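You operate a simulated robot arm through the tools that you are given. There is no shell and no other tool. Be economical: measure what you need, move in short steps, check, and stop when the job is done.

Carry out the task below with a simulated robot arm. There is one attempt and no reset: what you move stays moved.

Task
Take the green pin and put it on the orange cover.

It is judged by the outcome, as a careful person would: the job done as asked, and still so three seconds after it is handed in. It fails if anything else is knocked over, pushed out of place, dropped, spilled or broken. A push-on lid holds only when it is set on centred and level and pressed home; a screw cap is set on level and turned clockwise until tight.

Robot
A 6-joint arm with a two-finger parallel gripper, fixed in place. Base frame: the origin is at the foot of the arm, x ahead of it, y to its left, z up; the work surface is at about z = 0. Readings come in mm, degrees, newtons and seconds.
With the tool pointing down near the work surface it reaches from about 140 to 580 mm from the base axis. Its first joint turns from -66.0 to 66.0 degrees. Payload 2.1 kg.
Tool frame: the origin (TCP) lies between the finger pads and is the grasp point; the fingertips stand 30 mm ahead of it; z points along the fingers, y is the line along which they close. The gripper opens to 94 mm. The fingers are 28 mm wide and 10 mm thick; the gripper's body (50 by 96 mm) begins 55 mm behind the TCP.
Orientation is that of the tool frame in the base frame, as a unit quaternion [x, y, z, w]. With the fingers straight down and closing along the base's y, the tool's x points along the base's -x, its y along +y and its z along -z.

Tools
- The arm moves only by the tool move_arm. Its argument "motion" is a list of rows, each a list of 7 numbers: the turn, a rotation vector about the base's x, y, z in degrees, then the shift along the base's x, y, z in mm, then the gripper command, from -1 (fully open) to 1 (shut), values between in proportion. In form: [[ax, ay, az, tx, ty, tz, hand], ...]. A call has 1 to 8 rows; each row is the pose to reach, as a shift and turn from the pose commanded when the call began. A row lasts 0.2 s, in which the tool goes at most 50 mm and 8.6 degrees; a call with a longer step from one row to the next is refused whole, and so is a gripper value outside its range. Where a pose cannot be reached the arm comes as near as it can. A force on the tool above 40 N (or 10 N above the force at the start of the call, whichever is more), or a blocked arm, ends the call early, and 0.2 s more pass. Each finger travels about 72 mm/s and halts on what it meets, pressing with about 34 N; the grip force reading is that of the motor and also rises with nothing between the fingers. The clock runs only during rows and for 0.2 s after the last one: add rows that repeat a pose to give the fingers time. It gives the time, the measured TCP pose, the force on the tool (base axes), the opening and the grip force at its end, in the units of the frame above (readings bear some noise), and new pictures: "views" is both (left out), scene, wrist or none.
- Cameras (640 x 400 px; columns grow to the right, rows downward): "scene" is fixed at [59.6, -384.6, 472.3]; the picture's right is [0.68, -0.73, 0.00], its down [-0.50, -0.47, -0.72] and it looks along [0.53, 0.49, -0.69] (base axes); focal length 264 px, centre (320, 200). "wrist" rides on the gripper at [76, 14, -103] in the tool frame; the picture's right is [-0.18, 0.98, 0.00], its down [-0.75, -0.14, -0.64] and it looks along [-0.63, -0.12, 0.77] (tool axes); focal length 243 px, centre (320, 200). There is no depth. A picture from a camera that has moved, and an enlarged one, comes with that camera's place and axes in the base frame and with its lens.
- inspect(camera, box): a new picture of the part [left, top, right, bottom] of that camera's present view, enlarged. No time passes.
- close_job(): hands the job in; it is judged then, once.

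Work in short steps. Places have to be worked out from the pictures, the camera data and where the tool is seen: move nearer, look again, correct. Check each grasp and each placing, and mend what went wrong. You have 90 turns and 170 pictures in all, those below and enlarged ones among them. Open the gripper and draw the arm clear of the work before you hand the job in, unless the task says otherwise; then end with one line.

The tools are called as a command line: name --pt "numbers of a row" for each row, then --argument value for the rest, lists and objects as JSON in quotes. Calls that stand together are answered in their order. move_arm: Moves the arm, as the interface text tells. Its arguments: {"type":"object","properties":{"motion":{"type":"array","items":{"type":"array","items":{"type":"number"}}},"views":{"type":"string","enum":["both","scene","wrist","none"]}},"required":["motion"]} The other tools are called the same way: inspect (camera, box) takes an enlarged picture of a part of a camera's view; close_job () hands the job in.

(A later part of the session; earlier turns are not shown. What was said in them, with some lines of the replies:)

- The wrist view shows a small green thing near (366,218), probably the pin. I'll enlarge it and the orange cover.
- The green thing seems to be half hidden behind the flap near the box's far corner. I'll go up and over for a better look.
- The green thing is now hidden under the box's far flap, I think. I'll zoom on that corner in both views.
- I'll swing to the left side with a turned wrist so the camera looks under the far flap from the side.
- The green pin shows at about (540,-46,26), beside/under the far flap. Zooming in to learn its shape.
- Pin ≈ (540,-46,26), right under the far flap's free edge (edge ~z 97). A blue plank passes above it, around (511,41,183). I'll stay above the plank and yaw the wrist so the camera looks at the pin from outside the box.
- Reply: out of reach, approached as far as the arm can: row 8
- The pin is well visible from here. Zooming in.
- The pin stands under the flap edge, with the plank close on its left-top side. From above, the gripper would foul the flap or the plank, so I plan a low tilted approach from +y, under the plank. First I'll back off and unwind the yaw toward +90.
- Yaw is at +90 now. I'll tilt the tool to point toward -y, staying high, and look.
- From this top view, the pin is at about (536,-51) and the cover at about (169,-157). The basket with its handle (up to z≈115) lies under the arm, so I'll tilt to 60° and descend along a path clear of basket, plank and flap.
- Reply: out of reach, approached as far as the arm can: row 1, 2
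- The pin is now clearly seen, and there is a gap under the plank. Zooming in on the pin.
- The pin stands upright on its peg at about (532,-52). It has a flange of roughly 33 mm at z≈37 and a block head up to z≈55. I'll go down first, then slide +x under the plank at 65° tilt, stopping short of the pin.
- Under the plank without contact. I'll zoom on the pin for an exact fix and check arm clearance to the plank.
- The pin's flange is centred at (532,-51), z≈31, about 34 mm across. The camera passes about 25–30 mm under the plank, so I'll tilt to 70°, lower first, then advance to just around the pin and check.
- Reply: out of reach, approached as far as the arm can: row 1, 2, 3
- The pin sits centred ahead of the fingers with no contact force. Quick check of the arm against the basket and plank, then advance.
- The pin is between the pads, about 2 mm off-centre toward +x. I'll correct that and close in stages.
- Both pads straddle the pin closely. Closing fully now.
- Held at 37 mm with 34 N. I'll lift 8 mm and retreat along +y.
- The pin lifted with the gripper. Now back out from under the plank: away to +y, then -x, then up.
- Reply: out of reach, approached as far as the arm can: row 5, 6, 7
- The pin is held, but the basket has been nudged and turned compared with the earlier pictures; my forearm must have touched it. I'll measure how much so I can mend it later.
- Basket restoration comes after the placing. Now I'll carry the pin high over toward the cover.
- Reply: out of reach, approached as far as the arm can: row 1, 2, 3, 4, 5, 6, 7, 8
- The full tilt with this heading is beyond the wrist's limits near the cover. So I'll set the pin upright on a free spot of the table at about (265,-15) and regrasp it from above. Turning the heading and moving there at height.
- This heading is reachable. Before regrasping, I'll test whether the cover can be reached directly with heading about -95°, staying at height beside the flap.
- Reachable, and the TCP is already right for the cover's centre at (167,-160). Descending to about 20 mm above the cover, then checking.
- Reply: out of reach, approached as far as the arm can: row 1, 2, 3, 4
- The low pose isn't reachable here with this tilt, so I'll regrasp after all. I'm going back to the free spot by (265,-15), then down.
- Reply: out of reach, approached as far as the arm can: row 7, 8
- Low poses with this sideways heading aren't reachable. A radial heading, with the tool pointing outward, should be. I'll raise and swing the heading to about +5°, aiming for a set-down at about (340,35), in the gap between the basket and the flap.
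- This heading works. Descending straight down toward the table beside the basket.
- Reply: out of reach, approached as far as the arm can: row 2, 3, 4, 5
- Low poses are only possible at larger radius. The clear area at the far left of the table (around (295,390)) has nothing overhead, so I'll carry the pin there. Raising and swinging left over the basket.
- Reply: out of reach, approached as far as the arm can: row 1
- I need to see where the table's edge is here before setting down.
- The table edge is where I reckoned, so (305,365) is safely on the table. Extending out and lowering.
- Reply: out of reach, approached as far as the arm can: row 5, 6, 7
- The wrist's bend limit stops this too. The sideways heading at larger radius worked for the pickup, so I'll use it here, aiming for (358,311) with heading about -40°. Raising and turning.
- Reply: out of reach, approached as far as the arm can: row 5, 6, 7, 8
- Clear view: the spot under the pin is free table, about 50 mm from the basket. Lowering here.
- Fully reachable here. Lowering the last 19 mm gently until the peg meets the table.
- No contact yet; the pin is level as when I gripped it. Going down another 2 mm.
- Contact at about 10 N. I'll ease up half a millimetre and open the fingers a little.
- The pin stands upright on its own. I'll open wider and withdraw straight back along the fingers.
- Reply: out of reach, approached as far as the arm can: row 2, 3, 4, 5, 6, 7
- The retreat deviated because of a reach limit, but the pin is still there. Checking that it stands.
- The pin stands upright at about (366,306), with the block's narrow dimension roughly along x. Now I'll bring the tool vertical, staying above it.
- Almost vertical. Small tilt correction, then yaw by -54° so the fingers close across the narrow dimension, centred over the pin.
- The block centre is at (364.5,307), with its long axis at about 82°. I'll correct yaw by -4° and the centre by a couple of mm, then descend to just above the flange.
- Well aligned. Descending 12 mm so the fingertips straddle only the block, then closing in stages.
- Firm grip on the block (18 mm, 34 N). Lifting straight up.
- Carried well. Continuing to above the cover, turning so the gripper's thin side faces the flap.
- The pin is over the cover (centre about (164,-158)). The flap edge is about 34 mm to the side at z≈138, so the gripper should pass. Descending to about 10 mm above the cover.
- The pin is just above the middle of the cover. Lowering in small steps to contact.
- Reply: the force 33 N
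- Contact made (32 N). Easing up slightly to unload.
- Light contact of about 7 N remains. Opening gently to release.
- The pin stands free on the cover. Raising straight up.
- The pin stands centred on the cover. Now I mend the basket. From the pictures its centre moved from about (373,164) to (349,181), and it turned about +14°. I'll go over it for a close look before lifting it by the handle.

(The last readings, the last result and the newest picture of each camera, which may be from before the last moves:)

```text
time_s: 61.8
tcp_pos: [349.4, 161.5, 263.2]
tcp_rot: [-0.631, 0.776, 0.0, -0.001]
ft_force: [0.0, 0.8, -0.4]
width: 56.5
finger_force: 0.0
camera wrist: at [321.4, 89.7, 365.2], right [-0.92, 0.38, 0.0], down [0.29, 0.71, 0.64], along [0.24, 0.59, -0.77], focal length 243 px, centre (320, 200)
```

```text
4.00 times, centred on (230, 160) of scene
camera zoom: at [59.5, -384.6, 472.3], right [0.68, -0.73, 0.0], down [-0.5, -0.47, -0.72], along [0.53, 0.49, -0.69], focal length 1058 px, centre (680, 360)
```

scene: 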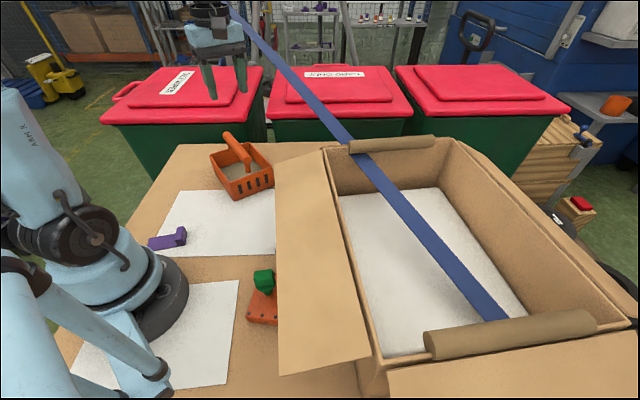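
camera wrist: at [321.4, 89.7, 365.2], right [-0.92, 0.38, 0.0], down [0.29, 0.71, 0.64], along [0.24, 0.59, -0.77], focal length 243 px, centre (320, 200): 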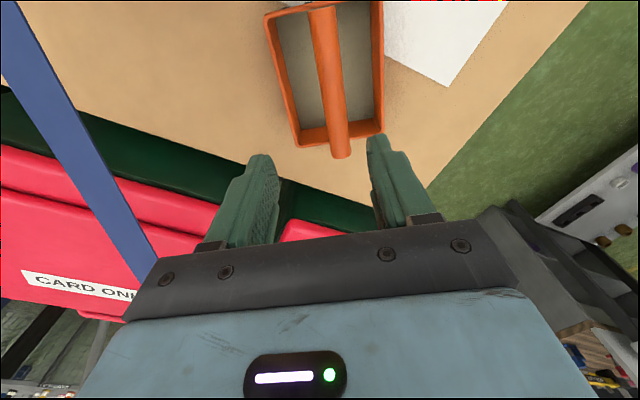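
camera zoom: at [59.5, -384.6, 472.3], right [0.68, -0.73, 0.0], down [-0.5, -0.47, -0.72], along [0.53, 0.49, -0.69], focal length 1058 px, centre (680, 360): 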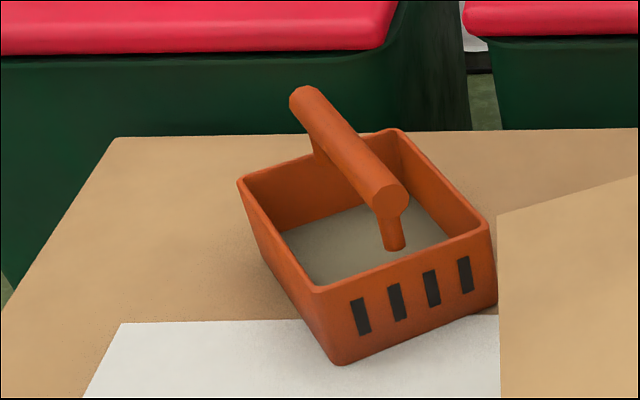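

The handle now runs from about (324,94) to (350,228) at z≈110, midpoint (337,161). Originally its midpoint was about (362,145), turned 14–15° clockwise from now. I'll centre over the handle and descend partway.

move_arm --pt "0 0 0 -12 0 -20 -0.2" --pt "0 0 0 -12 0 -55 -0.2" --pt "0 0 0 -12 0 -90 -0.2" --pt "0 0 0 -12 0 -105 -0.2"

```text
time_s: 62.8
tcp_pos: [339.1, 162.3, 156.8]
tcp_rot: [-0.63, 0.776, 0.0, -0.001]
ft_force: [-0.7, 0.4, -0.6]
width: 56.4
finger_force: 0.1
camera wrist: at [310.6, 90.6, 258.7], right [-0.92, 0.38, 0.0], down [0.29, 0.71, 0.64], along [0.24, 0.59, -0.77], focal length 243 px, centre (320, 200)
```

scene: 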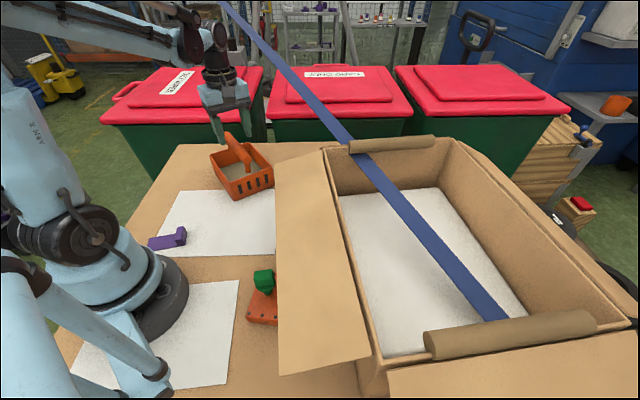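
wrist: 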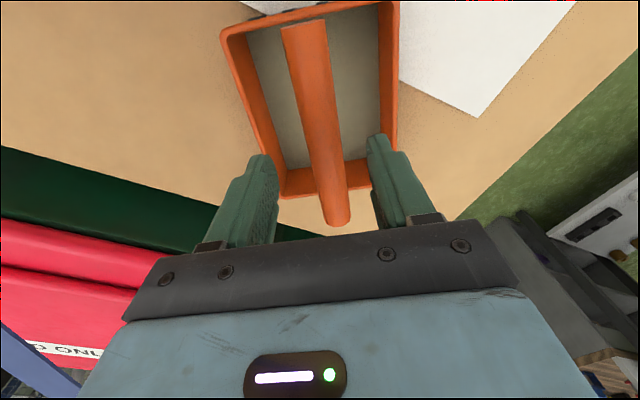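

The handle is between the finger lines, about 2 mm off. Correcting, lowering to grip height and closing.

move_arm --pt "0 0 0 -2 2 -20 -0.2" --pt "0 0 0 -2 2 -40 -0.2" --pt "0 0 0 -2 2 -55 -0.2" --pt "0 0 0 -2 2 -55 0.1" --pt "0 0 0 -2 2 -55 0.4" --pt "0 0 0 -2 2 -55 0.7" --pt "0 0 0 -2 2 -55 1" --pt "0 0 0 -2 2 -55 1" --views "wrist"

```text
time_s: 64.6
tcp_pos: [337.3, 164.3, 101.7]
tcp_rot: [-0.63, 0.776, 0.0, -0.002]
ft_force: [0.2, 0.7, -0.3]
width: 27.8
finger_force: 34.1
camera wrist: at [307.9, 92.4, 204.2], right [-0.92, 0.38, 0.0], down [0.29, 0.71, 0.64], along [0.24, 0.59, -0.77], focal length 243 px, centre (320, 200)
```

wrist: 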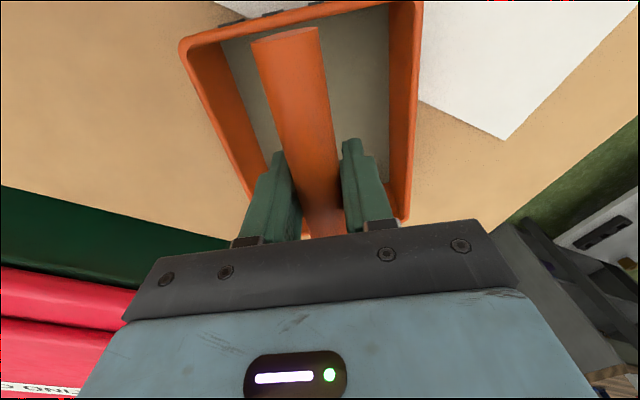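

Handle gripped. Lifting a few mm, moving the basket by (+25,-16) mm and turning -14.5°.

move_arm --pt "0 0 0 0 0 4 1" --pt "0 0 0 0 0 7 1" --pt "0 0 -5 9 -6 7 1" --pt "0 0 -10 18 -11 7 1" --pt "0 0 -14.5 25 -16 7 1" --pt "0 0 -14.5 25 -16 7 1"

inspect --camera "scene" --box '[170, 110, 290, 210]'

```text
time_s: 66.0
tcp_pos: [362.1, 146.9, 109.3]
tcp_rot: [-0.526, 0.851, 0.001, -0.002]
ft_force: [0.6, -1.4, -3.9]
width: 27.8
finger_force: 33.7
camera wrist: at [316.6, 86.1, 211.4], right [-0.8, 0.6, 0.0], down [0.46, 0.61, 0.64], along [0.39, 0.51, -0.77], focal length 243 px, centre (320, 200)
```

scene: 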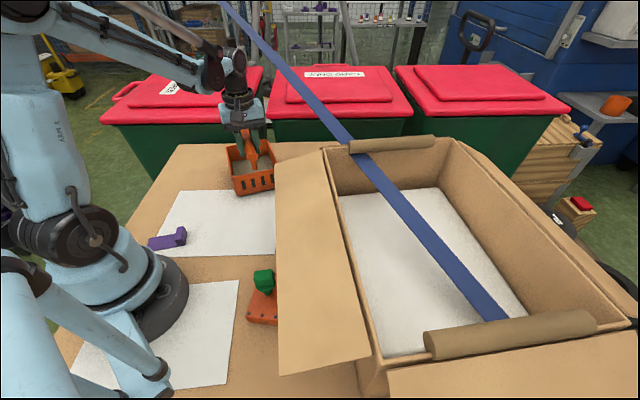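
wrist: 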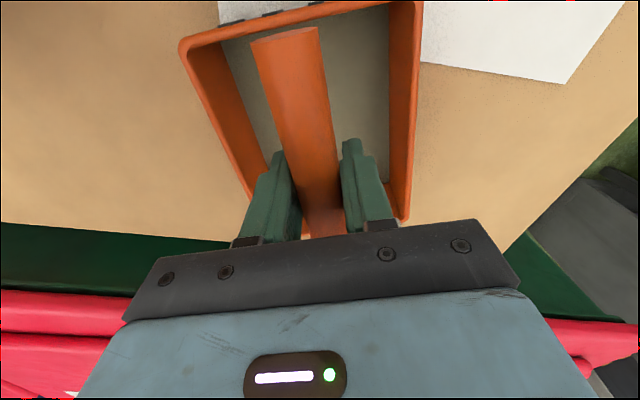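

```text
4.00 times, centred on (230, 160) of scene
camera zoom: at [59.6, -384.6, 472.3], right [0.68, -0.73, 0.0], down [-0.5, -0.47, -0.72], along [0.53, 0.49, -0.69], focal length 1058 px, centre (680, 360)
```

zoom: 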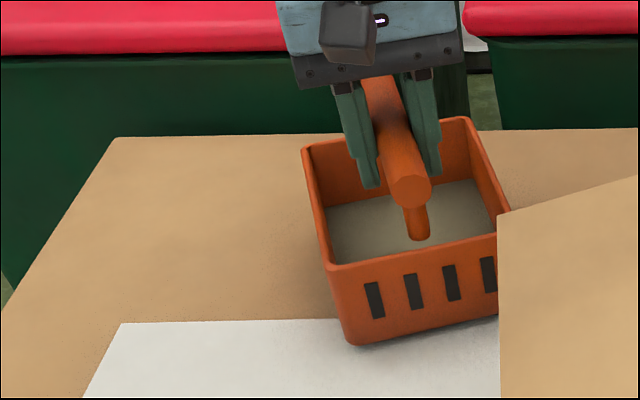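

The slots and handle match the original picture within about 2 mm. Lowering and releasing the basket.

move_arm --pt "0 0 0 0.5 -0.5 -4 1" --pt "0 0 0 0.5 -0.5 -6 1" --pt "0 0 0 0.5 -0.5 -7 1" --views "none"

move_arm --pt "0 0 0 0 0 0 0.3" --pt "0 0 0 0 0 0 0.0" --pt "0 0 0 0 0 0 -0.2" --pt "0 0 0 0 0 30 -0.2" --pt "0 0 0 0 0 70 -0.2" --pt "0 0 0 0 0 110 -0.2" --pt "0 0 0 -20 -20 140 -0.2" --pt "0 0 0 -50 -50 150 -0.2"

inspect --camera "scene" --box '[170, 110, 290, 210]'

inspect --camera "scene" --box '[200, 230, 340, 340]'

```text
time_s: 66.8
tcp_pos: [361.8, 146.3, 102.0]
tcp_rot: [-0.528, 0.849, 0.0, -0.002]
ft_force: [0.2, 0.0, -3.3]
width: 28.1
finger_force: 33.8
```

```text
time_s: 68.6
tcp_pos: [311.6, 95.6, 253.2]
tcp_rot: [-0.527, 0.85, -0.001, -0.001]
ft_force: [0.3, -1.2, -0.6]
width: 56.2
finger_force: 0.0
camera wrist: at [265.1, 33.2, 355.8], right [-0.8, 0.6, 0.0], down [0.46, 0.61, 0.64], along [0.38, 0.51, -0.77], focal length 243 px, centre (320, 200)
```

scene: 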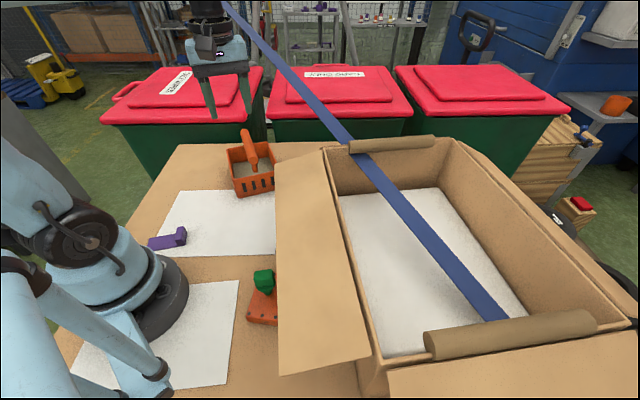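
wrist: 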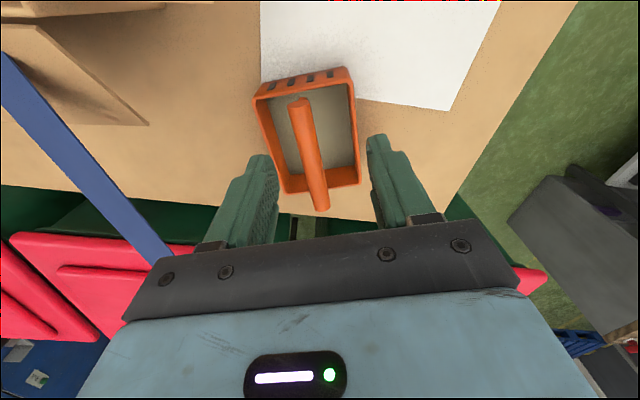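

```text
4.00 times, centred on (230, 160) of scene
camera zoom: at [59.6, -384.5, 472.3], right [0.68, -0.73, 0.0], down [-0.5, -0.47, -0.72], along [0.53, 0.49, -0.69], focal length 1058 px, centre (680, 360)
```

zoom: 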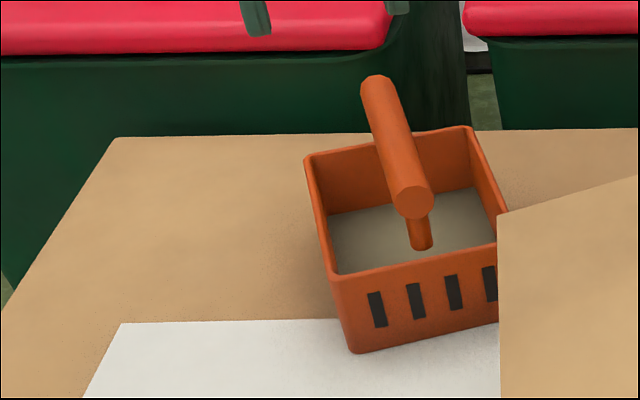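

```text
3.64 times, centred on (270, 285) of scene
camera zoom: at [59.6, -384.5, 472.3], right [0.68, -0.73, 0.0], down [-0.5, -0.47, -0.72], along [0.53, 0.49, -0.69], focal length 962 px, centre (502, -109)
```

zoom: 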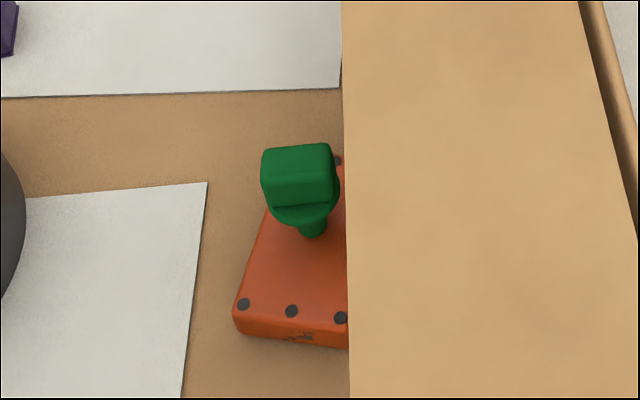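

The pin stands upright on the orange cover. The basket is back where it was, matching the first picture to about a millimetre. The gripper is open and clear, so I'm handing in.

close_job

```text
The job is handed in.
```

The green pin is standing upright on the orange cover, but on the way my arm bumped the orange basket and I had to lift it back to within about a millimetre or two of its original place.
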